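You operate a simulated robot arm through the tools that you are given. There is no shell and no other tool.

You run a simulated robot arm. Do the job below in one go: nothing can be reset, and whatever is moved stays where it is left.

JOB
Follow the table card: set the mug on the mat and pour all the juice into it.
Fine: Take the mug, mat and plate whose colours the card names. Put the juice jug back and lay the blue spoon on the plate. Put no bare finger in food or drink. Spill a teaspoon at most; pinch, break and dent nothing; leave nothing switched on. Set down upright: what you pick out, juice jug.

It is judged by the outcome, as a careful person would: the job done as asked, and still so three seconds after it is handed in. It fails if anything else is knocked over, pushed out of place, dropped, spilled or broken.

ROBOT AND FRAMES
A 6-joint arm with a two-finger parallel gripper, fixed in place. Base frame: the origin is at the foot of the arm, x ahead of it, y to its left, z up. Lengths are in mm, angles in rad, forces in N, time in s.
Its first joint turns from -2.897 to 2.897 rad. Payload 3.91 kg.
Tool frame: the origin (TCP) lies between the finger pads and is the grasp point; the fingertips stand 30 mm ahead of it; z points along the fingers, y is the line along which they close. Largest opening 110 mm; finger width 20, thickness 10; the body of the gripper, 48 by 112 mm, starts 55 mm behind the TCP.
Orientation is told as [roll, pitch, yaw] about the base's x, y, z axes, in that order, counted from this pose: with the fingers straight down and closing along the base's y, the tool's x points along the base's -x, its y along +y and its z along -z.

CONTROLS
- The arm moves only by the tool move_arm. Its argument "rows" is a list of rows, each a list of 7 numbers: the shift along the base's x, y, z in mm, then the turn, a rotation vector about the base's x, y, z in rad, then the closure, from 0 (fully open) to 1 (shut). In form: [[x, y, z, wx, wy, wz, claw], ...]. A call has 1 to 20 rows; each row shifts and turns the commanded pose from where the row before left it. A row lasts 0.2 s, in which the tool goes at most 50 mm and 0.15 rad; a call with a longer step from one row to the next is refused whole, and so is a gripper value outside its range. Where a pose cannot be reached the arm comes as near as it can. A force on the tool above 40 N (or 10 N above the force at the start of the call, whichever is more), or a blocked arm, ends the call early, and 0.2 s more pass. The fingers move at their own pace (about 108 mm/s each) and stop on an object; they squeeze with about 22 N. The grip force told is the motor's: it shows also when the fingers shut on nothing. Time passes only in rows, and 0.2 s behind the last, so rows that do not move let the fingers close. The reply holds the time, the measured pose of the TCP, the force on the tool along the base axes, the opening and the grip force, in the units named above and with some noise, with the torque about the TCP (base axes, N m) and any sound that the robot's microphone picked up.
- Cameras (640 x 400 px; columns grow to the right, rows downward): "scene" is fixed at [225.5, 497.7, 1337.3]; the picture's right is [-0.56, -0.83, 0.00], its down [-0.50, 0.34, -0.80] and it looks along [0.66, -0.45, -0.60] (base axes); focal length 304 px, centre (320, 200). "wrist" rides on the gripper at [72, 17, -103] in the tool frame; the picture's right is [-0.23, 0.97, 0.00], its down [-0.76, -0.18, -0.62] and it looks along [-0.61, -0.14, 0.78] (tool axes); focal length 222 px, centre (320, 200). There is no depth. A picture from a camera that has moved, and an enlarged one, comes with that camera's place and axes in the base frame and with its lens. The place of the scene camera against the robot may be out by one fixed shift of up to 25 mm in any direction.
- capture(camera): a new picture of that camera. It takes no simulated time.
- enlarge(camera, box): a new picture of the part [left, top, right, bottom] of that camera's present view, enlarged. It takes no simulated time.
- finish_job(): hands the job in; it is judged then, once.

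Nothing tells you positions but the pictures and the camera data. Unless the task says otherwise, let go and move clear before handing in.

The tools are called after "Request:" as name(argument=value, ...) on one line, values as JSON. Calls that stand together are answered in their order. move_arm: Moves the arm, as the interface text tells. Its arguments: {"type":"object","properties":{"rows":{"type":"array","items":{"type":"array","items":{"type":"number"}}}},"required":["rows"]} The other tools are called the same way: capture (camera) takes a picture; enlarge (camera, box) takes an enlarged picture of a part of a camera's view; finish_job () hands the job in.

At the start:

```text
clock: 0.0
tool_pos: [542.5, 246.6, 1136.0]
tool_rot: [0.0, 0.0, 0.0]
contact_force: [-0.7, 0.3, -0.3]
ft_torque: [0.02, -0.06, 0.02]
width: 109.8
finger_force: 0.0
```

scene: 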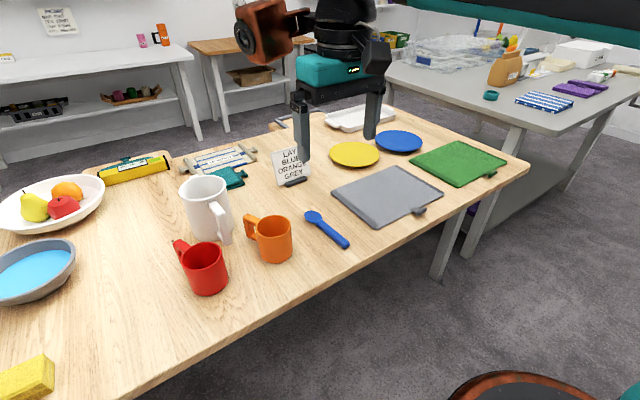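
wrist: 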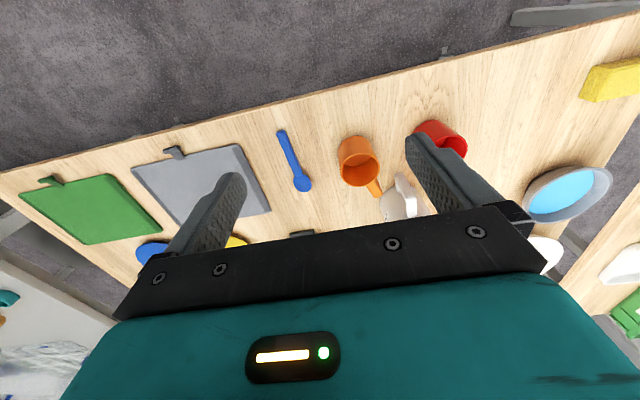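

The table holds a card, red and orange mugs, a white jug, a blue spoon, grey and green mats, and yellow and blue plates. I'll enlarge the card and the objects before moving anything.

Request:
enlarge(camera="scene", box=[250, 120, 350, 200])

Request:
enlarge(camera="scene", box=[150, 150, 350, 300])

Request:
enlarge(camera="scene", box=[310, 90, 530, 250])

Request:
enlarge(camera="wrist", box=[240, 90, 480, 240])

```text
5.00 times, centred on (300, 160) of scene
camera zoom: at [225.5, 497.7, 1337.3], right [-0.56, -0.83, 0.0], down [-0.5, 0.34, -0.8], along [0.66, -0.45, -0.6], focal length 1518 px, centre (420, 400)
```

zoom: 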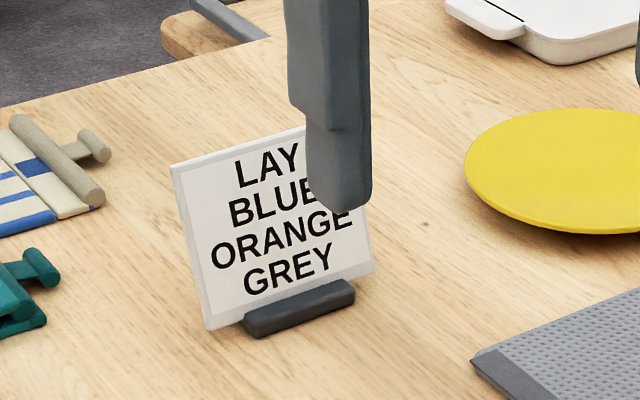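

```text
2.67 times, centred on (250, 225) of scene
camera zoom: at [225.5, 497.7, 1337.3], right [-0.56, -0.83, 0.0], down [-0.5, 0.34, -0.8], along [0.66, -0.45, -0.6], focal length 810 px, centre (507, 133)
```

zoom: 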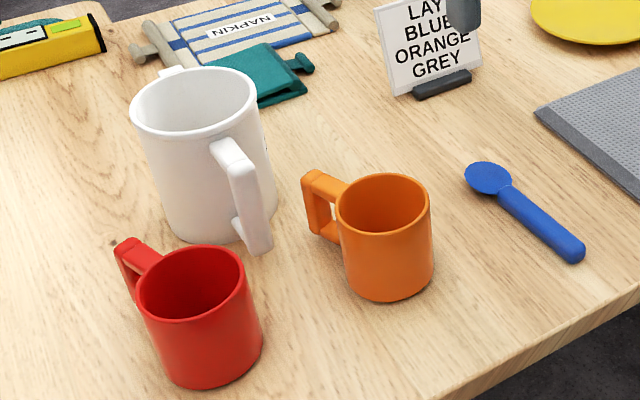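

```text
2.50 times, centred on (420, 170) of scene
camera zoom: at [225.5, 497.7, 1337.3], right [-0.56, -0.83, 0.0], down [-0.5, 0.34, -0.8], along [0.66, -0.45, -0.6], focal length 759 px, centre (70, 275)
```

zoom: 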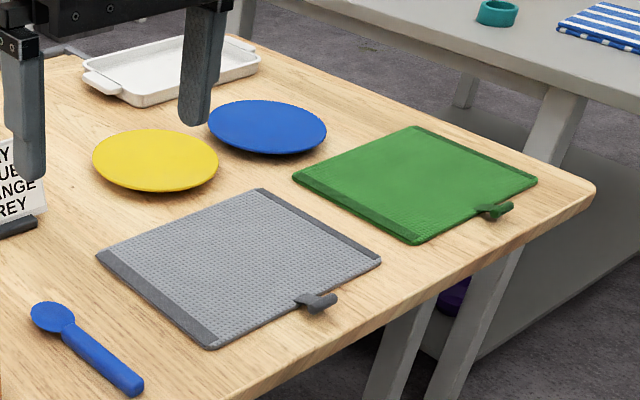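

```text
2.67 times, centred on (360, 165) of wrist
camera zoom: at [470.2, 264.3, 1238.3], right [0.23, 0.97, 0.0], down [0.76, -0.18, 0.62], along [0.61, -0.14, -0.78], focal length 592 px, centre (213, 293)
```

zoom: 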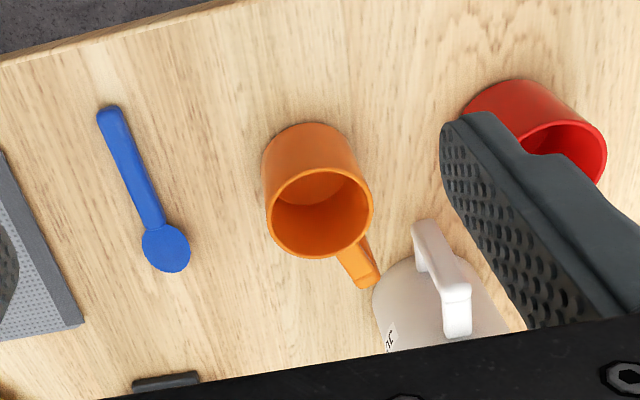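

The card names the blue plate, the orange mug and the grey mat. I'll move the wrist camera over the mugs and jug, staying high, to fix their positions.

Request:
move_arm(rows=[[40, 30, 0, 0, 0, 0, 0], [40, 30, 0, 0, 0, 0, 0], [40, 30, 0, 0, 0, 0, 0], [10, 0, 0, 0, 0, 0, 0], [0, 0, 0, 0, 0, 0, 0]])

Request:
capture(camera="wrist")

Request:
capture(camera="scene")

```text
clock: 1.2
tool_pos: [673.4, 337.2, 1138.3]
tool_rot: [0.0, 0.0, -0.001]
contact_force: [0.6, -0.1, -0.2]
ft_torque: [-0.01, -0.03, -0.02]
width: 109.9
finger_force: 0.1
```

```text
taken
camera wrist: at [600.2, 353.8, 1238.9], right [0.23, 0.97, 0.0], down [0.76, -0.18, 0.62], along [0.61, -0.14, -0.78], focal length 222 px, centre (320, 200)
```

wrist: 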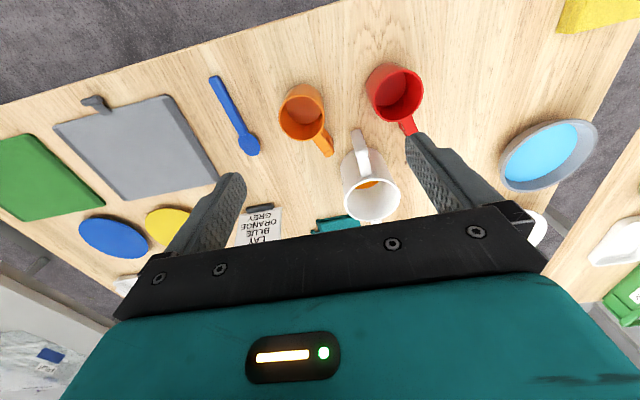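

```text
taken
```

scene: 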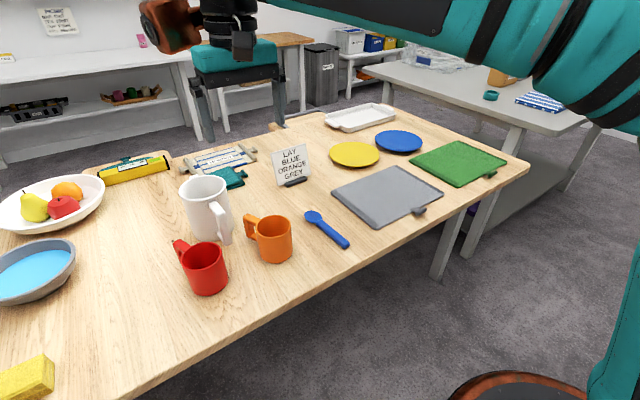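

This view shows both mugs, the jug with orange juice inside, the spoon, mats and plates. I'll enlarge them to triangulate.

Request:
enlarge(camera="wrist", box=[260, 50, 440, 230])

Request:
enlarge(camera="wrist", box=[40, 60, 280, 210])

Request:
enlarge(camera="scene", box=[160, 160, 320, 300])

Request:
enlarge(camera="scene", box=[300, 90, 540, 250])

```text
2.22 times, centred on (350, 140) of wrist
camera zoom: at [600.2, 353.8, 1238.9], right [0.23, 0.97, 0.0], down [0.76, -0.18, 0.62], along [0.61, -0.14, -0.78], focal length 494 px, centre (253, 333)
```

zoom: 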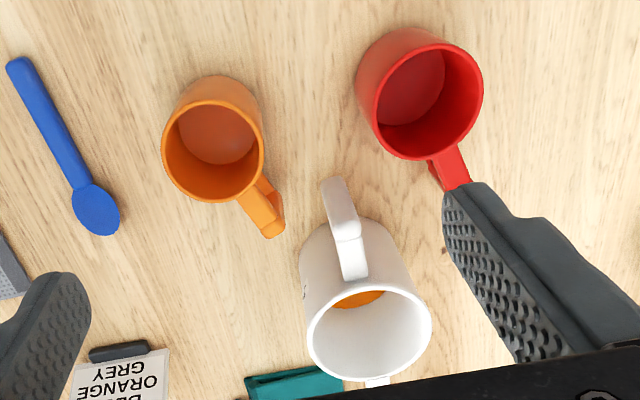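

```text
2.67 times, centred on (160, 135) of wrist
camera zoom: at [600.2, 353.8, 1238.9], right [0.23, 0.97, 0.0], down [0.76, -0.18, 0.62], along [0.61, -0.14, -0.78], focal length 592 px, centre (747, 373)
```

zoom: 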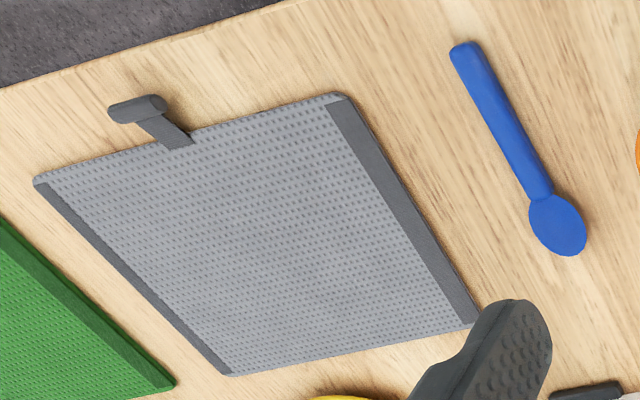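

```text
2.86 times, centred on (240, 230) of scene
camera zoom: at [225.5, 497.7, 1337.3], right [-0.56, -0.83, 0.0], down [-0.5, 0.34, -0.8], along [0.66, -0.45, -0.6], focal length 867 px, centre (549, 114)
```

zoom: 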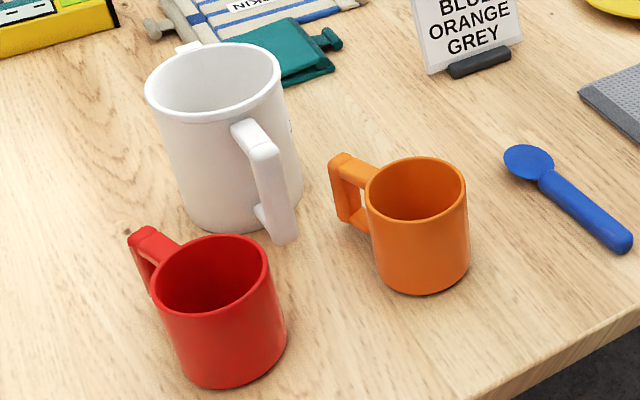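

```text
2.50 times, centred on (420, 170) of scene
camera zoom: at [225.5, 497.7, 1337.3], right [-0.56, -0.83, 0.0], down [-0.5, 0.34, -0.8], along [0.66, -0.45, -0.6], focal length 759 px, centre (70, 275)
```

zoom: 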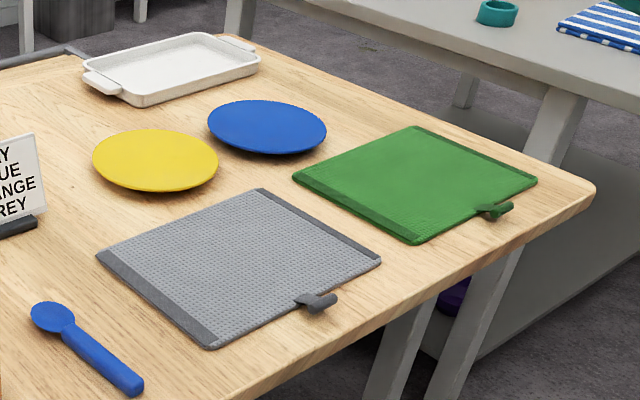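

Rough positions, with the table top near z≈757: orange mug (725, 291), red mug (726, 463), jug axis (909, 394) with its handle towards the robot at (803, 387). The grey mat centre is (745, -115), the spoon lies along x at y≈143, and the blue plate is near (968, -400). I'll take more views with larger baselines to refine these.

Request:
move_arm(rows=[[0, 40, -20, 0, 0, 0, 0], [30, 40, -20, 0, 0, 0, 0], [40, 30, -20, 0, 0, 0, 0], [40, 0, -20, 0, 0, 0, 0], [0, 0, 0, 0, 0, 0, 0]])

Request:
capture(camera="wrist")

Request:
enlarge(camera="wrist", box=[220, 50, 400, 230])

Request:
enlarge(camera="scene", box=[170, 160, 250, 260])

```text
refused: row 2 steps farther than a row can; nothing moved
```

```text
taken
camera wrist: at [600.2, 353.8, 1238.9], right [0.23, 0.97, 0.0], down [0.76, -0.18, 0.62], along [0.61, -0.14, -0.78], focal length 222 px, centre (320, 200)
```

wrist: 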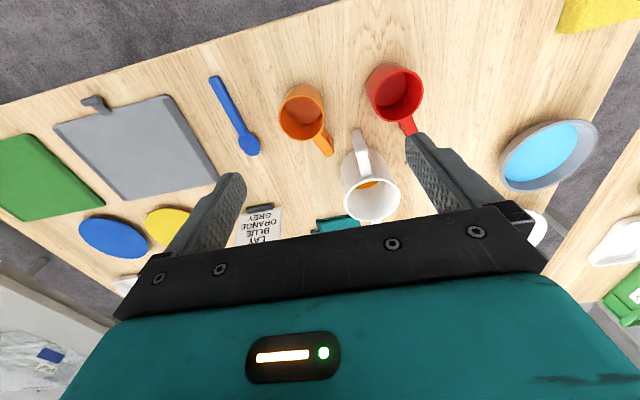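

```text
2.22 times, centred on (310, 140) of wrist
camera zoom: at [600.2, 353.8, 1238.9], right [0.23, 0.97, 0.0], down [0.76, -0.18, 0.62], along [0.61, -0.14, -0.78], focal length 494 px, centre (342, 333)
```

zoom: 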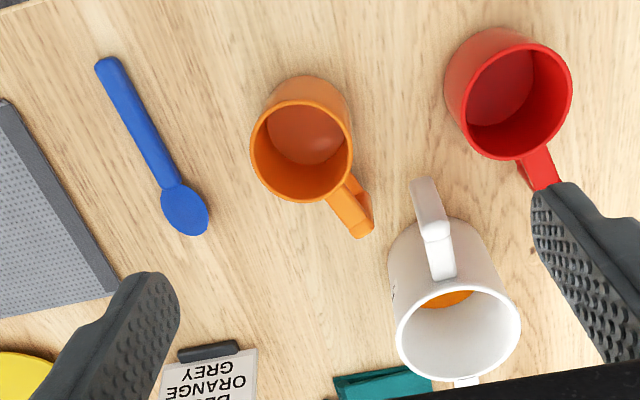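

```text
4.00 times, centred on (210, 210) of scene
camera zoom: at [225.5, 497.7, 1337.3], right [-0.56, -0.83, 0.0], down [-0.5, 0.34, -0.8], along [0.66, -0.45, -0.6], focal length 1214 px, centre (760, 160)
```

zoom: 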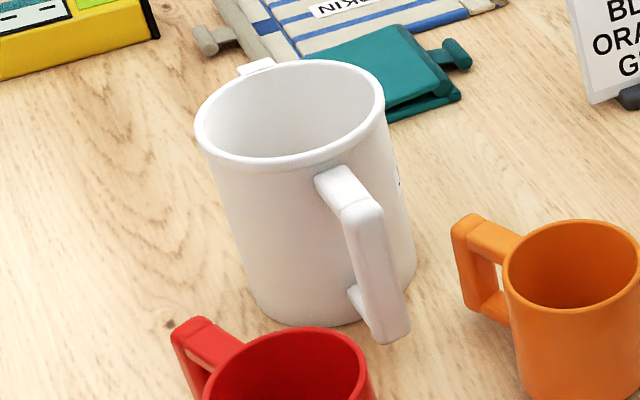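

The step was too long and was refused. I'll retry with shorter steps.

Request:
move_arm(rows=[[0, 40, -20, 0, 0, 0, 0], [40, 20, 0, 0, 0, 0, 0], [40, 0, -20, 0, 0, 0, 0], [40, 0, 0, 0, 0, 0, 0], [30, 0, 0, 0, 0, 0, 0], [0, 0, 0, 0, 0, 0, 0]])

Request:
capture(camera="wrist")

Request:
enlarge(camera="wrist", box=[220, 20, 420, 170])

```text
clock: 2.6
tool_pos: [824.4, 398.1, 1096.9]
tool_rot: [0.001, 0.0, 0.0]
contact_force: [0.0, -0.2, -0.1]
ft_torque: [0.02, -0.01, 0.0]
width: 110.1
finger_force: 0.1
```

```text
taken
camera wrist: at [751.1, 414.7, 1198.1], right [0.23, 0.97, 0.0], down [0.76, -0.18, 0.62], along [0.61, -0.14, -0.78], focal length 222 px, centre (320, 200)
```

wrist: 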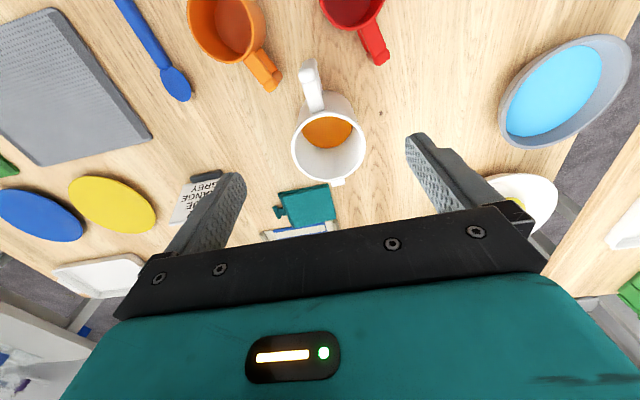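

```text
2.67 times, centred on (320, 95) of wrist
camera zoom: at [751.1, 414.7, 1198.1], right [0.23, 0.97, 0.0], down [0.76, -0.18, 0.62], along [0.61, -0.14, -0.78], focal length 592 px, centre (320, 480)
```

zoom: 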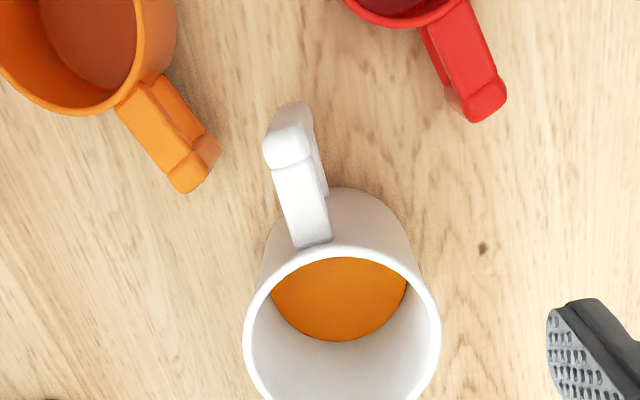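

I'll zoom on the whole jug for its rim, spout and handle geometry.

Request:
enlarge(camera="wrist", box=[260, 40, 420, 200])

Request:
enlarge(camera="wrist", box=[0, 140, 240, 300])

```text
2.50 times, centred on (340, 120) of wrist
camera zoom: at [751.1, 414.7, 1198.1], right [0.23, 0.97, 0.0], down [0.76, -0.18, 0.62], along [0.61, -0.14, -0.78], focal length 555 px, centre (270, 400)
```

zoom: 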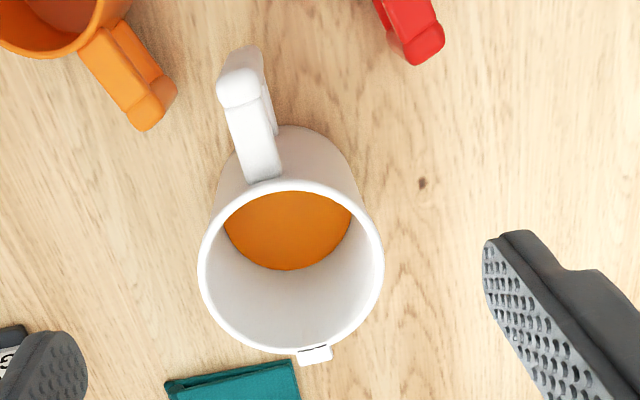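

```text
2.50 times, centred on (120, 220) of wrist
camera zoom: at [751.1, 414.7, 1198.1], right [0.23, 0.97, 0.0], down [0.76, -0.18, 0.62], along [0.61, -0.14, -0.78], focal length 555 px, centre (820, 150)
```

zoom: 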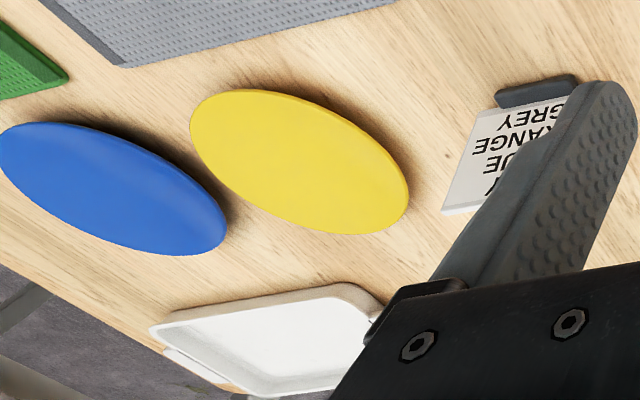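

The jug rim is about 112 mm across and 135 mm tall, too wide for the 110 mm opening, so I must use the handle. The juice is about 25 mm deep. Before touching anything I'll dry-run the pouring orientations in free air above the mat to check the wrist limits.

Request:
move_arm(rows=[[0, -47, 0, 0, 0, 0, 0], [0, -47, 0, 0, 0, 0, 0], [0, -47, 0, 0, 0, 0, 0], [0, -47, 0, 0, 0, 0, 0], [0, -47, 0, 0, 0, 0, 0], [0, -47, 0, 0, 0, 0, 0], [-10, -46, 0, 0, 0, 0, 0], [-10, -46, 0, 0, 0, 0, 0], [-10, -46, 0, 0, 0, 0, 0], [-10, -46, 0, 0, 0, 0, 0], [-10, -46, 0, 0, 0, 0, 0], [0, 0, 0, 0, 0, 0, 0]])

Request:
capture(camera="wrist")

Request:
move_arm(rows=[[0, 0, 0, 0, 0, -0.15, 0], [0, 0, 0, 0, 0, -0.15, 0], [0, 0, 0, 0, 0, -0.15, 0], [0, 0, 0, 0, 0, -0.15, 0], [0, 0, 0, 0, 0, -0.15, 0], [0, 0, 0, 0, 0, -0.15, 0], [0, 0, 0, 0, 0, -0.15, 0], [0, 0, 0, 0, 0, -0.15, 0], [0, 0, 0, 0, 0, -0.15, 0], [0, 0, 0, 0, 0, -0.15, 0], [0, 0, 0, 0, 0, 0, 0]])

Request:
capture(camera="scene")

```text
clock: 5.2
tool_pos: [774.4, -115.1, 1097.4]
tool_rot: [0.002, 0.001, 0.001]
contact_force: [-0.9, -0.4, -0.6]
ft_torque: [-0.01, -0.02, 0.0]
width: 110.0
finger_force: 0.0
```

```text
taken
camera wrist: at [700.6, -98.9, 1199.5], right [0.23, 0.97, 0.0], down [0.76, -0.18, 0.62], along [0.61, -0.14, -0.78], focal length 222 px, centre (320, 200)
```

wrist: 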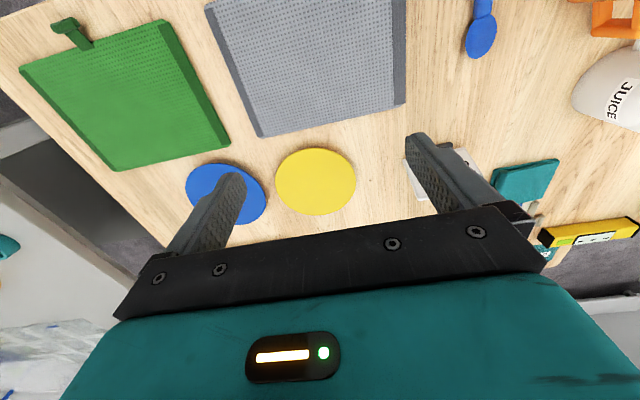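

```text
clock: 7.6
tool_pos: [773.6, -114.3, 1095.8]
tool_rot: [-0.002, 0.002, -1.501]
contact_force: [-0.6, 1.0, 0.0]
ft_torque: [-0.08, -0.01, 0.03]
width: 110.2
finger_force: 0.2
```

```text
taken
```

scene: 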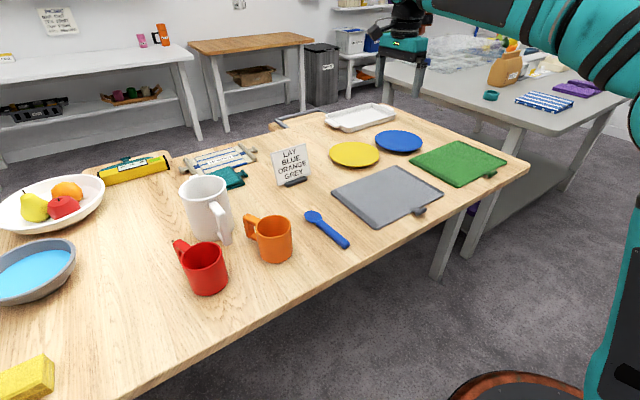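

Yaw -1.5 is fine, and the jug label reads JUICE. I'll continue to about -π to see how far it turns.

Request:
move_arm(rows=[[0, 0, 0, 0, 0, -0.15, 0], [0, 0, 0, 0, 0, -0.15, 0], [0, 0, 0, 0, 0, -0.15, 0], [0, 0, 0, 0, 0, -0.15, 0], [0, 0, 0, 0, 0, -0.15, 0], [0, 0, 0, 0, 0, -0.15, 0], [0, 0, 0, 0, 0, -0.15, 0], [0, 0, 0, 0, 0, -0.15, 0], [0, 0, 0, 0, 0, -0.15, 0], [0, 0, 0, 0, 0, -0.15, 0], [0, 0, 0, 0, 0, -0.14, 0], [0, 0, 0, 0, 0, 0, 0]])

Request:
capture(camera="wrist")

```text
clock: 10.2
tool_pos: [774.3, -114.3, 1096.9]
tool_rot: [0.001, 0.0, -3.14]
contact_force: [0.6, 0.6, 0.4]
ft_torque: [0.0, -0.02, -0.01]
width: 110.0
finger_force: 0.0
```

```text
taken
camera wrist: at [845.3, -131.4, 1198.0], right [-0.23, -0.97, 0.0], down [-0.76, 0.18, 0.62], along [-0.61, 0.14, -0.78], focal length 222 px, centre (320, 200)
```

wrist: 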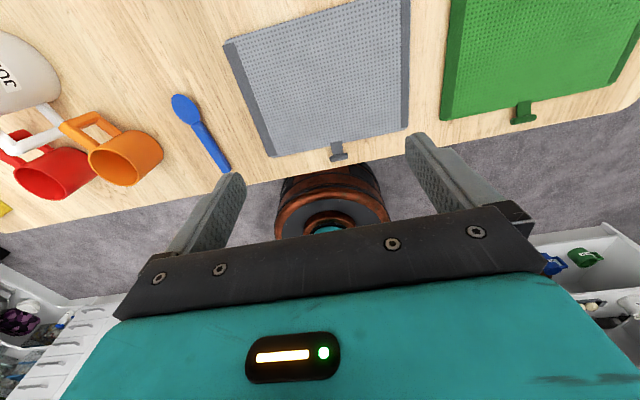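

Yaw -π is reachable. Now I'll dry-run the pouring tilt, tool rotating to horizontal and beyond about y, high above the mat.

Request:
move_arm(rows=[[0, 0, 0, 0, -0.15, 0, 0], [0, 0, 0, 0, -0.15, 0, 0], [0, 0, 0, 0, -0.15, 0, 0], [0, 0, 0, 0, -0.15, 0, 0], [0, 0, 0, 0, -0.15, 0, 0], [0, 0, 0, 0, -0.15, 0, 0], [0, 0, 0, 0, -0.15, 0, 0], [0, 0, 0, 0, -0.15, 0, 0], [0, 0, 0, 0, -0.15, 0, 0], [0, 0, 0, 0, -0.15, 0, 0], [0, 0, 0, 0, 0, 0, 0]])

Request:
capture(camera="scene")

```text
clock: 12.6
tool_pos: [772.9, -115.1, 1096.2]
tool_rot: [0.143, 1.497, -2.995]
contact_force: [-0.8, -0.5, 0.7]
ft_torque: [0.02, 0.02, -0.01]
width: 110.0
finger_force: 0.0
```

```text
taken
```

scene: 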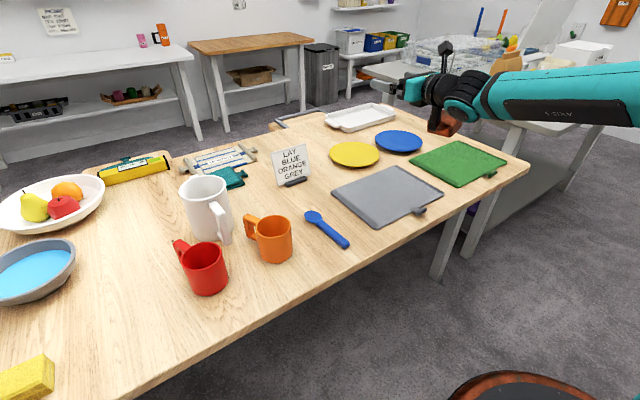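

Horizontal works. I'll go on to a tilt of about 2.1 rad and lower to the pour height (TCP z≈1035).

Request:
move_arm(rows=[[0, 0, 0, 0, -0.15, 0, 0], [0, 0, 0, 0, -0.15, 0, 0], [0, 0, 0, 0, -0.15, 0, 0], [-10, 0, -20, 0, -0.15, 0, 0], [-10, 0, -20, 0, 0, 0, 0], [0, 0, -20, 0, 0, 0, 0], [0, 0, 0, 0, 0, 0, 0]])

Request:
capture(camera="scene")

Request:
capture(camera="wrist")

```text
clock: 14.2
tool_pos: [744.7, -150.6, 1041.2]
tool_rot: [3.127, 1.047, -0.008]
contact_force: [0.1, 0.3, 0.0]
ft_torque: [-0.01, 0.01, -0.01]
width: 110.1
finger_force: 0.0
out of reach, approached as far as the arm can: row 4, 5, 6
```

```text
taken
```

scene: 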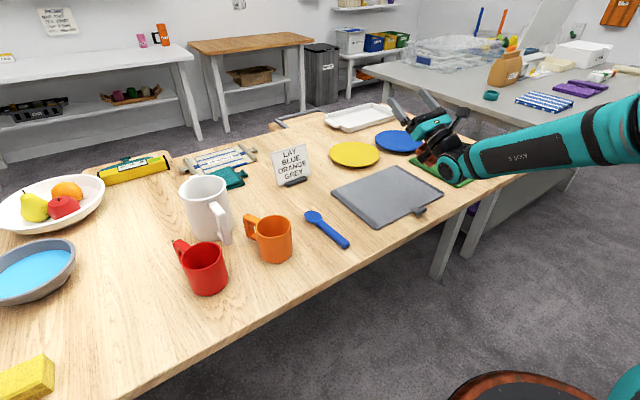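

```text
taken
camera wrist: at [618.3, -167.6, 1050.9], right [0.12, -0.97, -0.19], down [-0.16, 0.17, -0.97], along [0.98, 0.15, -0.13], focal length 222 px, centre (320, 200)
```

wrist: 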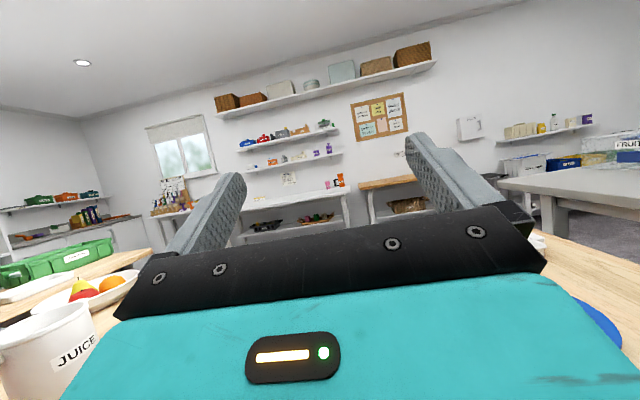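

At 2.1 rad and this height the arm runs out of range. I'll back off to 1.95 rad, shift outward a little and re-test.

Request:
move_arm(rows=[[0, 0, 20, 0, 0.15, 0, 0], [20, 0, 20, 0, 0, 0, 0], [0, 0, 20, 0, 0, 0, 0], [0, 0, 0, 0, 0, 0, 0]])

Request:
move_arm(rows=[[20, 0, -20, 0, 0, 0, 0], [0, 0, -20, 0, 0, 0, 0], [0, 0, -20, 0, 0, 0, 0], [0, 0, 0, 0, 0, 0, 0]])

Request:
capture(camera="scene")

```text
clock: 15.2
tool_pos: [765.2, -151.3, 1102.9]
tool_rot: [3.136, 1.191, -0.01]
contact_force: [-0.4, -0.8, 0.1]
ft_torque: [0.03, -0.03, -0.02]
width: 110.3
finger_force: 0.0
```

```text
clock: 16.2
tool_pos: [785.0, -149.4, 1043.1]
tool_rot: [3.133, 1.193, -0.008]
contact_force: [0.0, 0.5, 0.5]
ft_torque: [0.02, 0.01, 0.02]
width: 109.9
finger_force: 0.1
```

```text
taken
```

scene: 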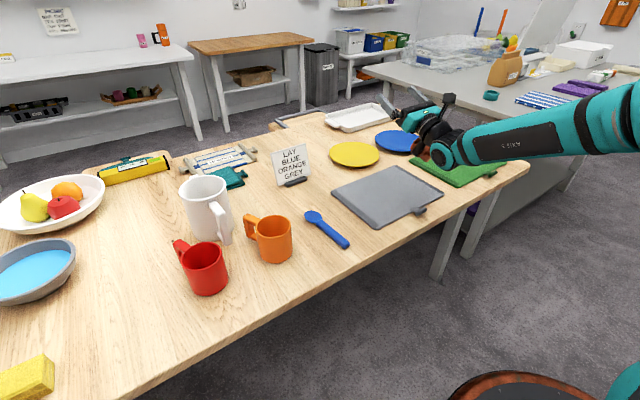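

Reachable here. I'll try a little more tilt and lower from this position.

Request:
move_arm(rows=[[0, 0, -10, 0, 0, 0, 0], [0, 0, 0, 0, -0.08, 0, 0], [0, 0, 0, 0, -0.07, 0, 0], [0, 0, 0, 0, 0, 0, 0]])

```text
clock: 17.2
tool_pos: [782.4, -160.0, 1032.4]
tool_rot: [3.123, 1.046, -0.007]
contact_force: [-0.6, -0.2, -0.4]
ft_torque: [-0.01, -0.02, 0.0]
width: 110.0
finger_force: 0.0
out of reach, approached as far as the arm can: row 3
```

Tilt limit here is about 2.05 rad, probably a last-joint limit. I'll try a slightly smaller yaw so the tool points a bit towards +y.

Request:
move_arm(rows=[[0, 10, 0, 0, 0, 0.13, 0], [0, 0, 0, 0, 0, 0.13, 0], [0, 0, 0, 0, 0, 0.14, 0], [0, 0, 0, 0.058, -0.138, 0, 0], [0, 0, 0, 0, 0, 0, 0]])

Request:
move_arm(rows=[[0, 0, 0, 0.058, -0.138, 0, 0], [0, 0, 0, 0, 0, 0, 0]])

Request:
capture(camera="scene")

```text
clock: 18.4
tool_pos: [781.0, -147.8, 1032.4]
tool_rot: [3.136, 0.891, 0.395]
contact_force: [0.6, 0.2, -0.3]
ft_torque: [-0.01, 0.0, 0.02]
width: 110.2
finger_force: 0.2
```

```text
clock: 19.0
tool_pos: [781.1, -149.5, 1033.6]
tool_rot: [3.137, 0.742, 0.396]
contact_force: [0.1, -0.4, 0.0]
ft_torque: [-0.01, 0.01, 0.0]
width: 109.9
finger_force: 0.1
```

```text
taken
```

scene: 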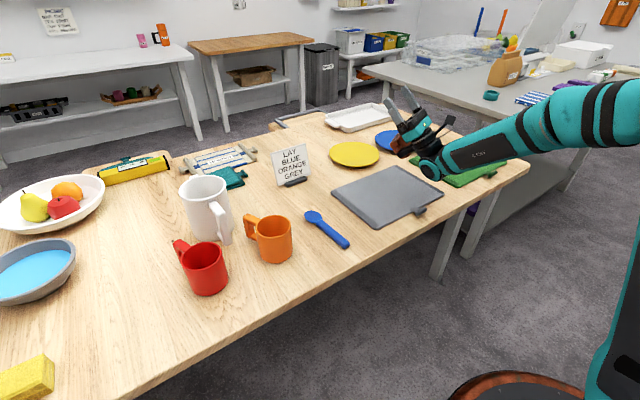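

With yaw -2.74 I can tilt to 2.4 rad (137°), which is plenty for pouring. I'll untilt and go to the orange mug, taking a view from the far side on the way.

Request:
move_arm(rows=[[0, 0, 20, -0.058, 0.138, 0, 0], [0, 0, 20, -0.058, 0.138, 0, 0], [0, 0, 20, -0.058, 0.138, 0, 0], [0, 0, 0, -0.058, 0.138, 0, 0], [0, 0, 0, -0.058, 0.138, 0, 0], [0, 0, 0, -0.058, 0.138, 0, 0], [0, 0, 0, -0.058, 0.138, 0, 0], [0, 0, 0, -0.058, 0.138, 0, 0], [0, 0, 0, -0.058, 0.138, 0, 0], [0, 0, 0, -0.058, 0.138, 0, 0], [0, 0, 0, -0.058, 0.138, 0, 0], [0, 0, 0, -0.058, 0.138, 0, 0], [0, 0, 0, -0.058, 0.138, 0, 0], [0, 0, 0, -0.058, 0.138, 0, 0], [0, 0, 0, -0.058, 0.138, 0, 0], [0, 0, 0, -0.058, 0.138, 0, 0], [0, 0, 0, 0, 0, 0, 0]])

Request:
move_arm(rows=[[0, 45, 0, 0, 0, 0, 0], [0, 45, 0, 0, 0, 0, 0], [0, 45, 0, 0, 0, 0, 0], [0, 45, 0, 0, 0, 0, 0], [0, 45, 0, 0, 0, 0, 0], [0, 45, 0, 0, 0, 0, 0], [0, 45, 0, 0, 0, 0, 0], [0, 45, 0, 0, 0, 0, 0], [0, 40, 0, 0, 0, 0, 0], [0, 0, 0, 0, 0, 0, 0]])

Request:
capture(camera="wrist")

```text
clock: 22.6
tool_pos: [782.0, -149.0, 1093.3]
tool_rot: [-0.001, 0.002, -2.742]
contact_force: [-0.1, 0.0, -0.4]
ft_torque: [0.01, 0.0, -0.02]
width: 109.9
finger_force: 0.1
```

```text
clock: 24.8
tool_pos: [790.4, 225.2, 1093.6]
tool_rot: [-0.007, 0.005, -2.712]
contact_force: [0.1, -0.3, -0.5]
ft_torque: [0.0, -0.03, 0.0]
width: 109.6
finger_force: 0.1
out of reach, approached as far as the arm can: row 8, 9
```

```text
taken
camera wrist: at [862.7, 239.6, 1195.0], right [0.2, -0.98, -0.01], down [-0.77, -0.16, 0.62], along [-0.61, -0.12, -0.78], focal length 222 px, centre (320, 200)
```

wrist: 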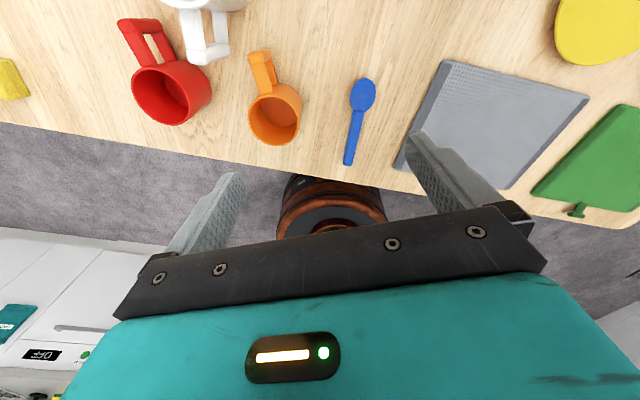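

The last joint limits yaw here, as expected. I'll zoom in on the mugs, jug handle and spoon from this side.

Request:
enlarge(camera="wrist", box=[110, 0, 310, 150])

Request:
enlarge(camera="wrist", box=[300, 50, 500, 200])

```text
2.67 times, centred on (210, 75) of wrist
camera zoom: at [862.7, 239.6, 1195.0], right [0.2, -0.98, -0.01], down [-0.77, -0.16, 0.62], along [-0.61, -0.12, -0.78], focal length 592 px, centre (613, 533)
```

zoom: 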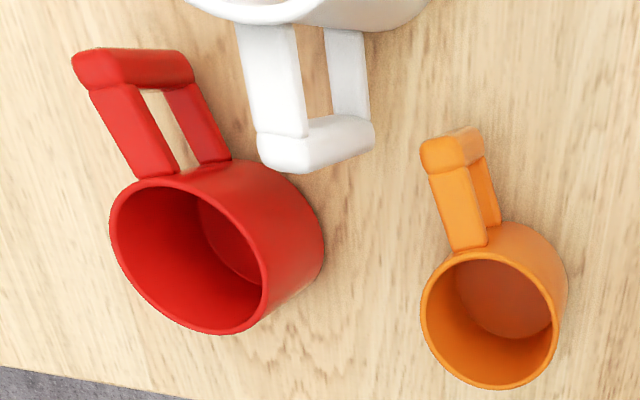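

```text
2.67 times, centred on (400, 125) of wrist
camera zoom: at [862.7, 239.6, 1195.0], right [0.2, -0.98, -0.01], down [-0.77, -0.16, 0.62], along [-0.61, -0.12, -0.78], focal length 592 px, centre (107, 400)
```

zoom: 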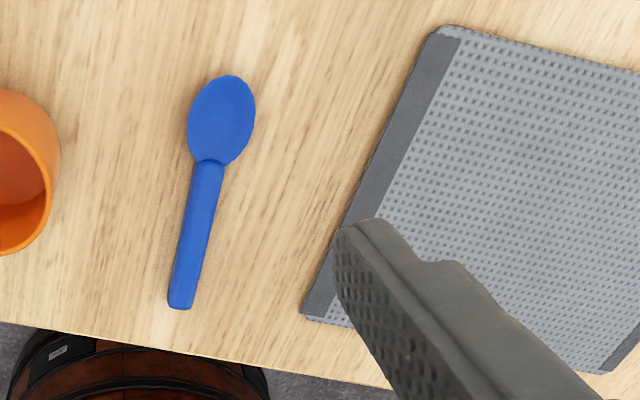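

Refined positions: table top z≈745, orange mug rim centre (726, 289.5, 825) and about 82 mm across, spoon from (633, 133) to (800, 142), mat x 640–856, y −270–19. I'll unwind the yaw and go above the orange mug.

Request:
move_arm(rows=[[-3, 3, 0, 0.007, -0.005, 0.142, 0], [-3, 3, 0, 0, 0, 0.143, 0], [-3, 3, 0, 0, 0, 0.143, 0], [-3, 3, 0, 0, 0, 0.143, 0], [-3, 3, 0, 0, 0, 0.143, 0], [-3, 3, 0, 0, 0, 0.143, 0], [-3, 3, 0, 0, 0, 0.143, 0], [-3, 3, 0, 0, 0, 0.143, 0], [-3, 3, 0, 0, 0, 0.143, 0], [-3, 3, 0, 0, 0, 0.143, 0], [-3, 3, -10, 0, 0, 0.143, 0], [-3, 3, -10, 0, 0, 0.143, 0], [-4, 4, -10, 0, 0, 0.143, 0], [-4, 4, -10, 0, 0, 0.143, 0], [-4, 4, -10, 0, 0, 0.143, 0], [-4, 4, -10, 0, 0, 0.143, 0], [-4, 4, -10, 0, 0, 0.143, 0], [-4, 4, -10, 0, 0, 0.143, 0], [-4.4, 4.3, -10, 0, 0, 0.139, 0], [0, 0, 0, 0, 0, 0, 0]])

Request:
capture(camera="wrist")

Request:
capture(camera="scene")

```text
clock: 29.0
tool_pos: [725.2, 288.6, 1002.0]
tool_rot: [-0.007, 0.01, -0.031]
contact_force: [-0.1, -0.2, 0.0]
ft_torque: [0.02, 0.01, 0.0]
width: 110.0
finger_force: 0.0
```

```text
taken
camera wrist: at [654.5, 308.0, 1104.8], right [0.26, 0.97, -0.01], down [0.76, -0.2, 0.62], along [0.59, -0.16, -0.79], focal length 222 px, centre (320, 200)
```

wrist: 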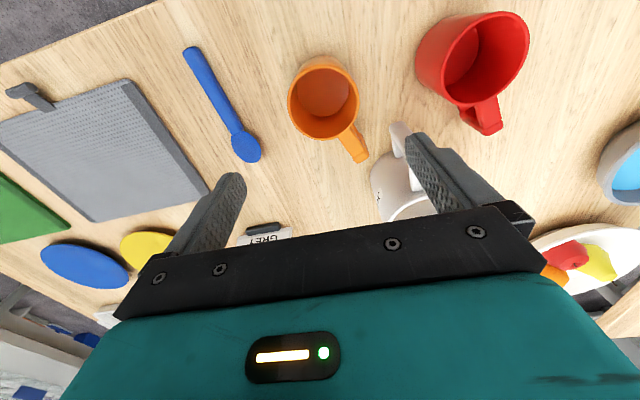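

```text
taken
```

scene: 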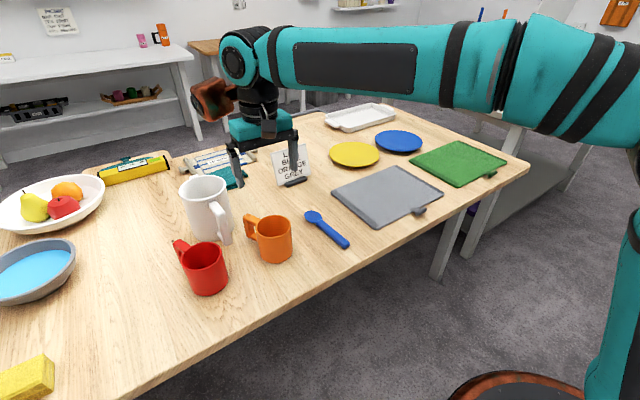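

I'll correct the small tilt error, go down to z≈930 and check the alignment over the mug.

Request:
move_arm(rows=[[0, 0, -30, 0.007, -0.01, 0.031, 0], [0, 0, -40, 0, 0, 0, 0], [0, 0, 0, 0, 0, 0, 0]])

Request:
capture(camera="wrist")

Request:
enlarge(camera="wrist", box=[230, 0, 430, 180])

```text
clock: 29.8
tool_pos: [726.2, 287.8, 932.9]
tool_rot: [0.002, 0.001, 0.0]
contact_force: [-0.7, 1.1, -0.9]
ft_torque: [-0.01, 0.01, 0.01]
width: 110.1
finger_force: 0.1
```

```text
taken
camera wrist: at [653.2, 305.4, 1033.5], right [0.23, 0.97, 0.0], down [0.76, -0.18, 0.62], along [0.61, -0.14, -0.78], focal length 222 px, centre (320, 200)
```

wrist: 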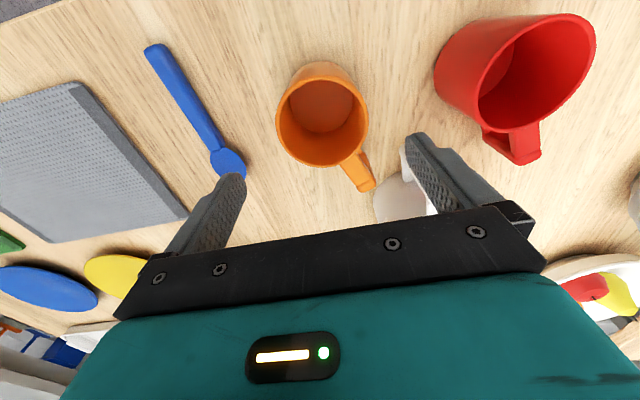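

```text
2.22 times, centred on (330, 90) of wrist
camera zoom: at [653.2, 305.4, 1033.5], right [0.23, 0.97, 0.0], down [0.76, -0.18, 0.62], along [0.61, -0.14, -0.78], focal length 494 px, centre (298, 444)
```

zoom: 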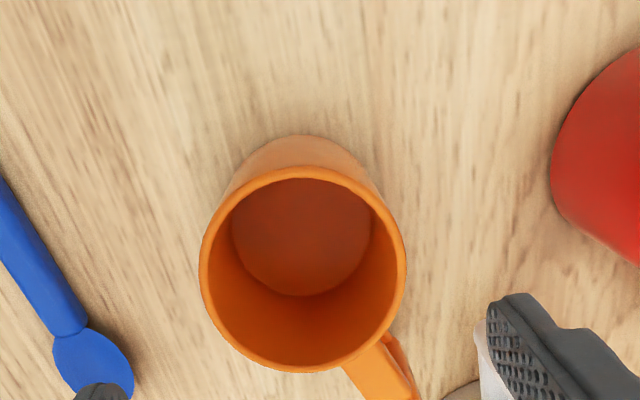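

The mug is centred between the fingers with about 12 mm of clearance each side. I'll descend to z≈792 and close.

Request:
move_arm(rows=[[0, 1.5, -35, 0, 0, 0, 0], [0, 0, -35, 0, 0, 0, 0], [0, 0, -35, 0, 0, 0, 0], [0, 0, -35, 0, 0, 0, 0], [0, 0, 0, 0, 0, 0, 0]])

Request:
capture(camera="wrist")

Request:
capture(camera="scene")

```text
clock: 31.0
tool_pos: [725.7, 290.1, 792.1]
tool_rot: [0.001, 0.0, 0.001]
contact_force: [-0.1, -0.4, 1.5]
ft_torque: [-0.02, -0.03, 0.0]
width: 110.0
finger_force: 0.0
```

```text
taken
camera wrist: at [653.1, 306.8, 893.9], right [0.23, 0.97, 0.0], down [0.76, -0.18, 0.62], along [0.61, -0.14, -0.78], focal length 222 px, centre (320, 200)
```

wrist: 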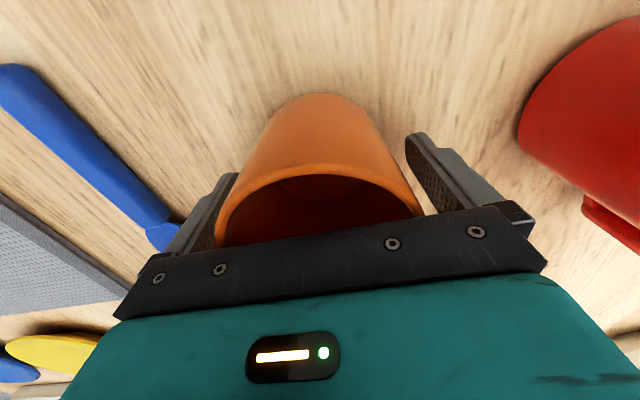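

```text
taken
```

scene: 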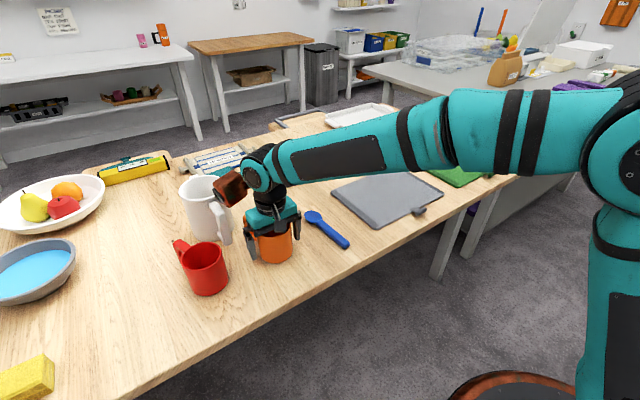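

The fingers straddle the mug cleanly. Closing now.

Request:
move_arm(rows=[[0, 0, 0, 0, 0, 0, 0.1], [0, 0, 0, 0, 0, 0, 0.2], [0, 0, 0, 0, 0, 0, 0.3], [0, 0, 0, 0, 0, 0, 1], [0, 0, 0, 0, 0, 0, 1]])

```text
clock: 32.2
tool_pos: [725.9, 289.3, 792.8]
tool_rot: [0.002, -0.001, -0.001]
contact_force: [0.8, 1.9, 2.6]
ft_torque: [-0.09, -0.03, 0.05]
width: 84.5
finger_force: 21.5
```

Gripped at 84.5 mm. Lifting straight up in small steps first.

Request:
move_arm(rows=[[0, 0, 5, 0, 0, 0, 1], [0, 0, 10, 0, 0, 0, 1], [0, 0, 15, 0, 0, 0, 1], [0, 0, 0, 0, 0, 0, 1]])

Request:
capture(camera="scene")

```text
clock: 33.2
tool_pos: [726.6, 289.5, 823.0]
tool_rot: [0.001, 0.002, -0.002]
contact_force: [-0.1, 0.5, -0.4]
ft_torque: [-0.01, 0.03, 0.02]
width: 84.8
finger_force: 21.5
```

```text
taken
```

scene: 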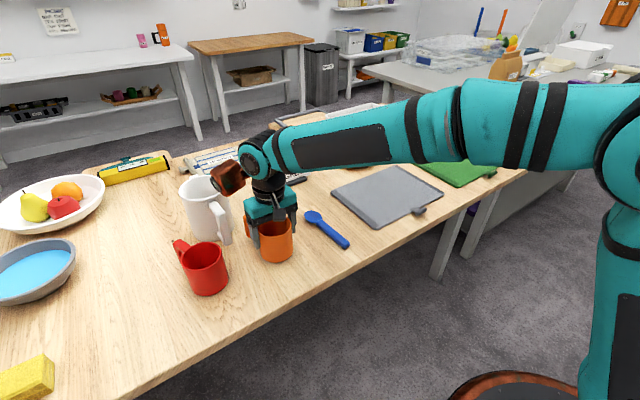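

I need to check whether the mug actually rose.

Request:
enlarge(camera="scene", box=[210, 150, 370, 290])

Request:
capture(camera="wrist")

```text
2.86 times, centred on (290, 220) of scene
camera zoom: at [225.5, 497.7, 1337.3], right [-0.56, -0.83, 0.0], down [-0.5, 0.34, -0.8], along [0.66, -0.45, -0.6], focal length 867 px, centre (406, 143)
```

zoom: 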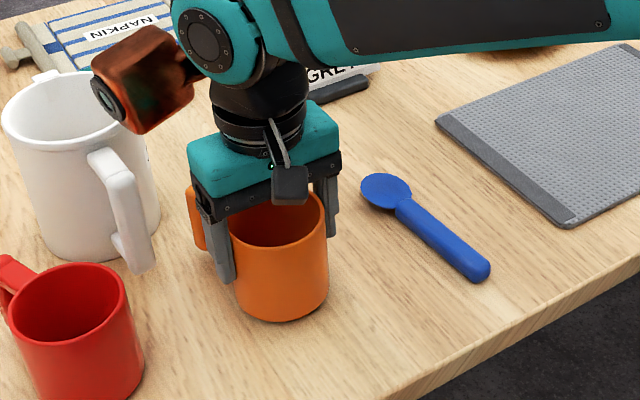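

```text
taken
camera wrist: at [653.1, 306.3, 924.2], right [0.23, 0.97, 0.0], down [0.76, -0.18, 0.62], along [0.61, -0.14, -0.78], focal length 222 px, centre (320, 200)
```

wrist: 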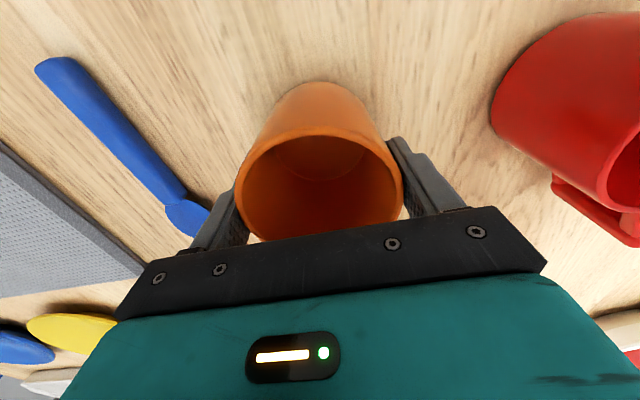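

The mug stayed on the table; the fingers slid up along it. I'll lower back down and examine how the fingers contact it before another try.

Request:
move_arm(rows=[[0, 0, 0, 0, 0, 0, 1], [0, 0, 2, 0, 0, 0, 1]])

Request:
enlarge(camera="wrist", box=[170, 60, 470, 260])

Request:
enlarge(camera="scene", box=[240, 190, 310, 270])

```text
clock: 33.8
tool_pos: [726.3, 288.8, 824.3]
tool_rot: [-0.001, 0.002, -0.002]
contact_force: [0.7, -0.2, 0.1]
ft_torque: [0.02, -0.01, 0.01]
width: 84.5
finger_force: 22.2
```

```text
2.00 times, centred on (320, 160) of wrist
camera zoom: at [653.2, 306.4, 926.1], right [0.23, 0.97, 0.0], down [0.76, -0.18, 0.62], along [0.61, -0.14, -0.78], focal length 444 px, centre (320, 280)
```

zoom: 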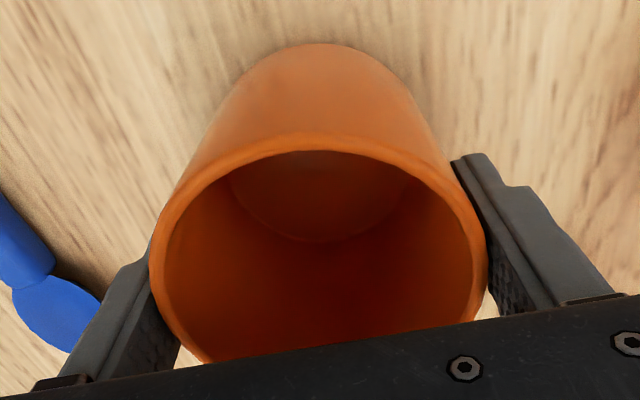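

```text
5.00 times, centred on (275, 230) of scene
camera zoom: at [225.5, 497.7, 1337.3], right [-0.56, -0.83, 0.0], down [-0.5, 0.34, -0.8], along [0.66, -0.45, -0.6], focal length 1518 px, centre (545, 50)
```

zoom: 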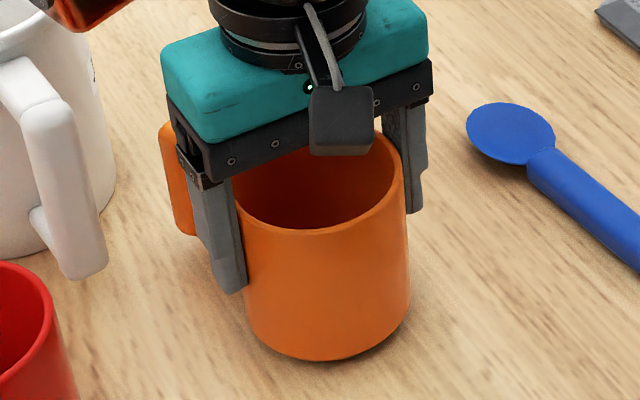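

The grip seems to have almost no hold on the mug. I'll open, go a little lower, re-grip and lift in tiny steps while reading the force.

Request:
move_arm(rows=[[0, 0, 0, 0, 0, 0, 0], [0, 0, 0, 0, 0, 0, 0]])

Request:
move_arm(rows=[[0, 0.5, -20, 0, 0, 0, 0], [0, 0, -18, 0, 0, 0, 0], [0, 0, 0, 0, 0, 0, 0]])

Request:
move_arm(rows=[[0, 0, 0, 0, 0, 0, 0.2], [0, 0, 0, 0, 0, 0, 1], [0, 0, 0, 0, 0, 0, 1], [0, 0, 0, 0, 0, 0, 1]])

Request:
move_arm(rows=[[0, 0, 1, 0, 0, 0, 1]])

Request:
move_arm(rows=[[0, 0, 2, 0, 0, 0, 1]])

Request:
capture(camera="wrist")

```text
clock: 34.4
tool_pos: [725.6, 289.1, 825.1]
tool_rot: [0.003, 0.001, 0.002]
contact_force: [-0.8, 0.0, -0.4]
ft_torque: [0.0, -0.03, 0.01]
width: 109.9
finger_force: 0.0
```

```text
clock: 35.2
tool_pos: [725.9, 290.3, 786.8]
tool_rot: [0.001, 0.002, -0.001]
contact_force: [-0.2, -0.3, -0.8]
ft_torque: [0.03, 0.0, 0.03]
width: 109.9
finger_force: 0.0
```

```text
clock: 36.2
tool_pos: [725.7, 290.3, 786.2]
tool_rot: [0.001, 0.002, 0.0]
contact_force: [-0.8, -0.2, -0.2]
ft_torque: [-0.1, 0.01, -0.01]
width: 84.6
finger_force: 22.1
```

```text
clock: 36.6
tool_pos: [726.5, 290.1, 788.1]
tool_rot: [0.0, 0.001, 0.0]
contact_force: [0.3, 0.1, -0.9]
ft_torque: [-0.01, -0.01, -0.02]
width: 84.4
finger_force: 21.9
```

```text
clock: 37.0
tool_pos: [726.1, 290.7, 788.7]
tool_rot: [0.001, 0.002, 0.0]
contact_force: [0.1, 0.1, -2.9]
ft_torque: [-0.02, 0.07, 0.04]
width: 84.5
finger_force: 21.8
```

```text
taken
camera wrist: at [652.9, 307.3, 891.3], right [0.23, 0.97, 0.0], down [0.76, -0.18, 0.62], along [0.61, -0.14, -0.78], focal length 222 px, centre (320, 200)
```

wrist: 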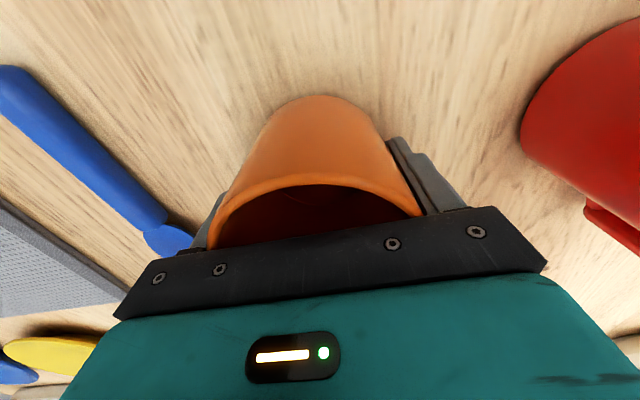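

Now the tool carries about 3 N, so the grip is holding. I'll continue lifting slowly and check.

Request:
move_arm(rows=[[0, 0, 2, 0, 0, 0, 1], [0, 0, 2, 0, 0, 0, 1], [0, 0, 2, 0, 0, 0, 1], [0, 0, 2, 0, 0, 0, 1]])

Request:
capture(camera="wrist")

Request:
enlarge(camera="scene", box=[240, 190, 310, 270])

```text
clock: 38.0
tool_pos: [727.3, 290.4, 797.2]
tool_rot: [0.0, 0.002, 0.0]
contact_force: [-0.1, -1.0, -2.8]
ft_torque: [-0.02, 0.02, 0.01]
width: 84.6
finger_force: 21.9
```

```text
taken
camera wrist: at [653.0, 307.6, 899.2], right [0.23, 0.97, 0.0], down [0.76, -0.18, 0.62], along [0.61, -0.14, -0.78], focal length 222 px, centre (320, 200)
```

wrist: 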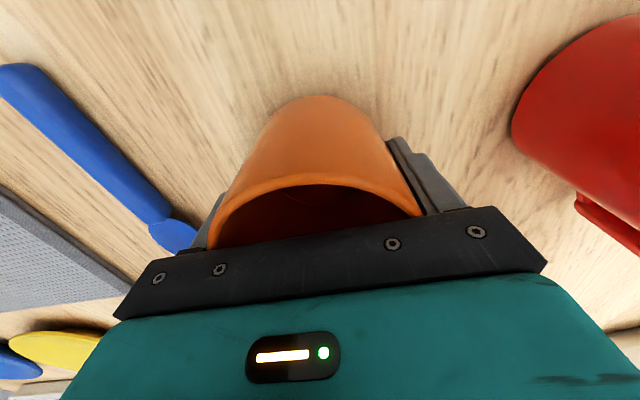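

```text
5.00 times, centred on (275, 230) of scene
camera zoom: at [225.5, 497.7, 1337.3], right [-0.56, -0.83, 0.0], down [-0.5, 0.34, -0.8], along [0.66, -0.45, -0.6], focal length 1518 px, centre (545, 50)
```

zoom: 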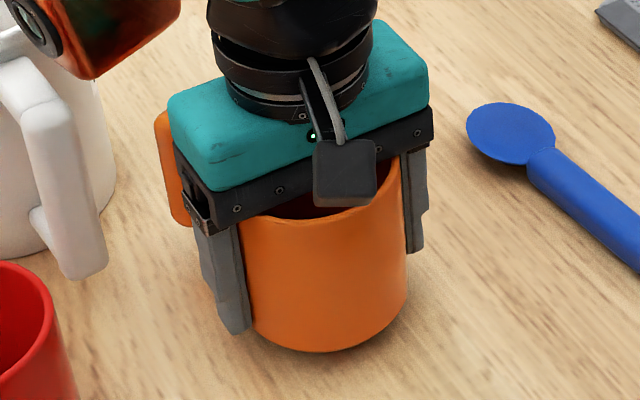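

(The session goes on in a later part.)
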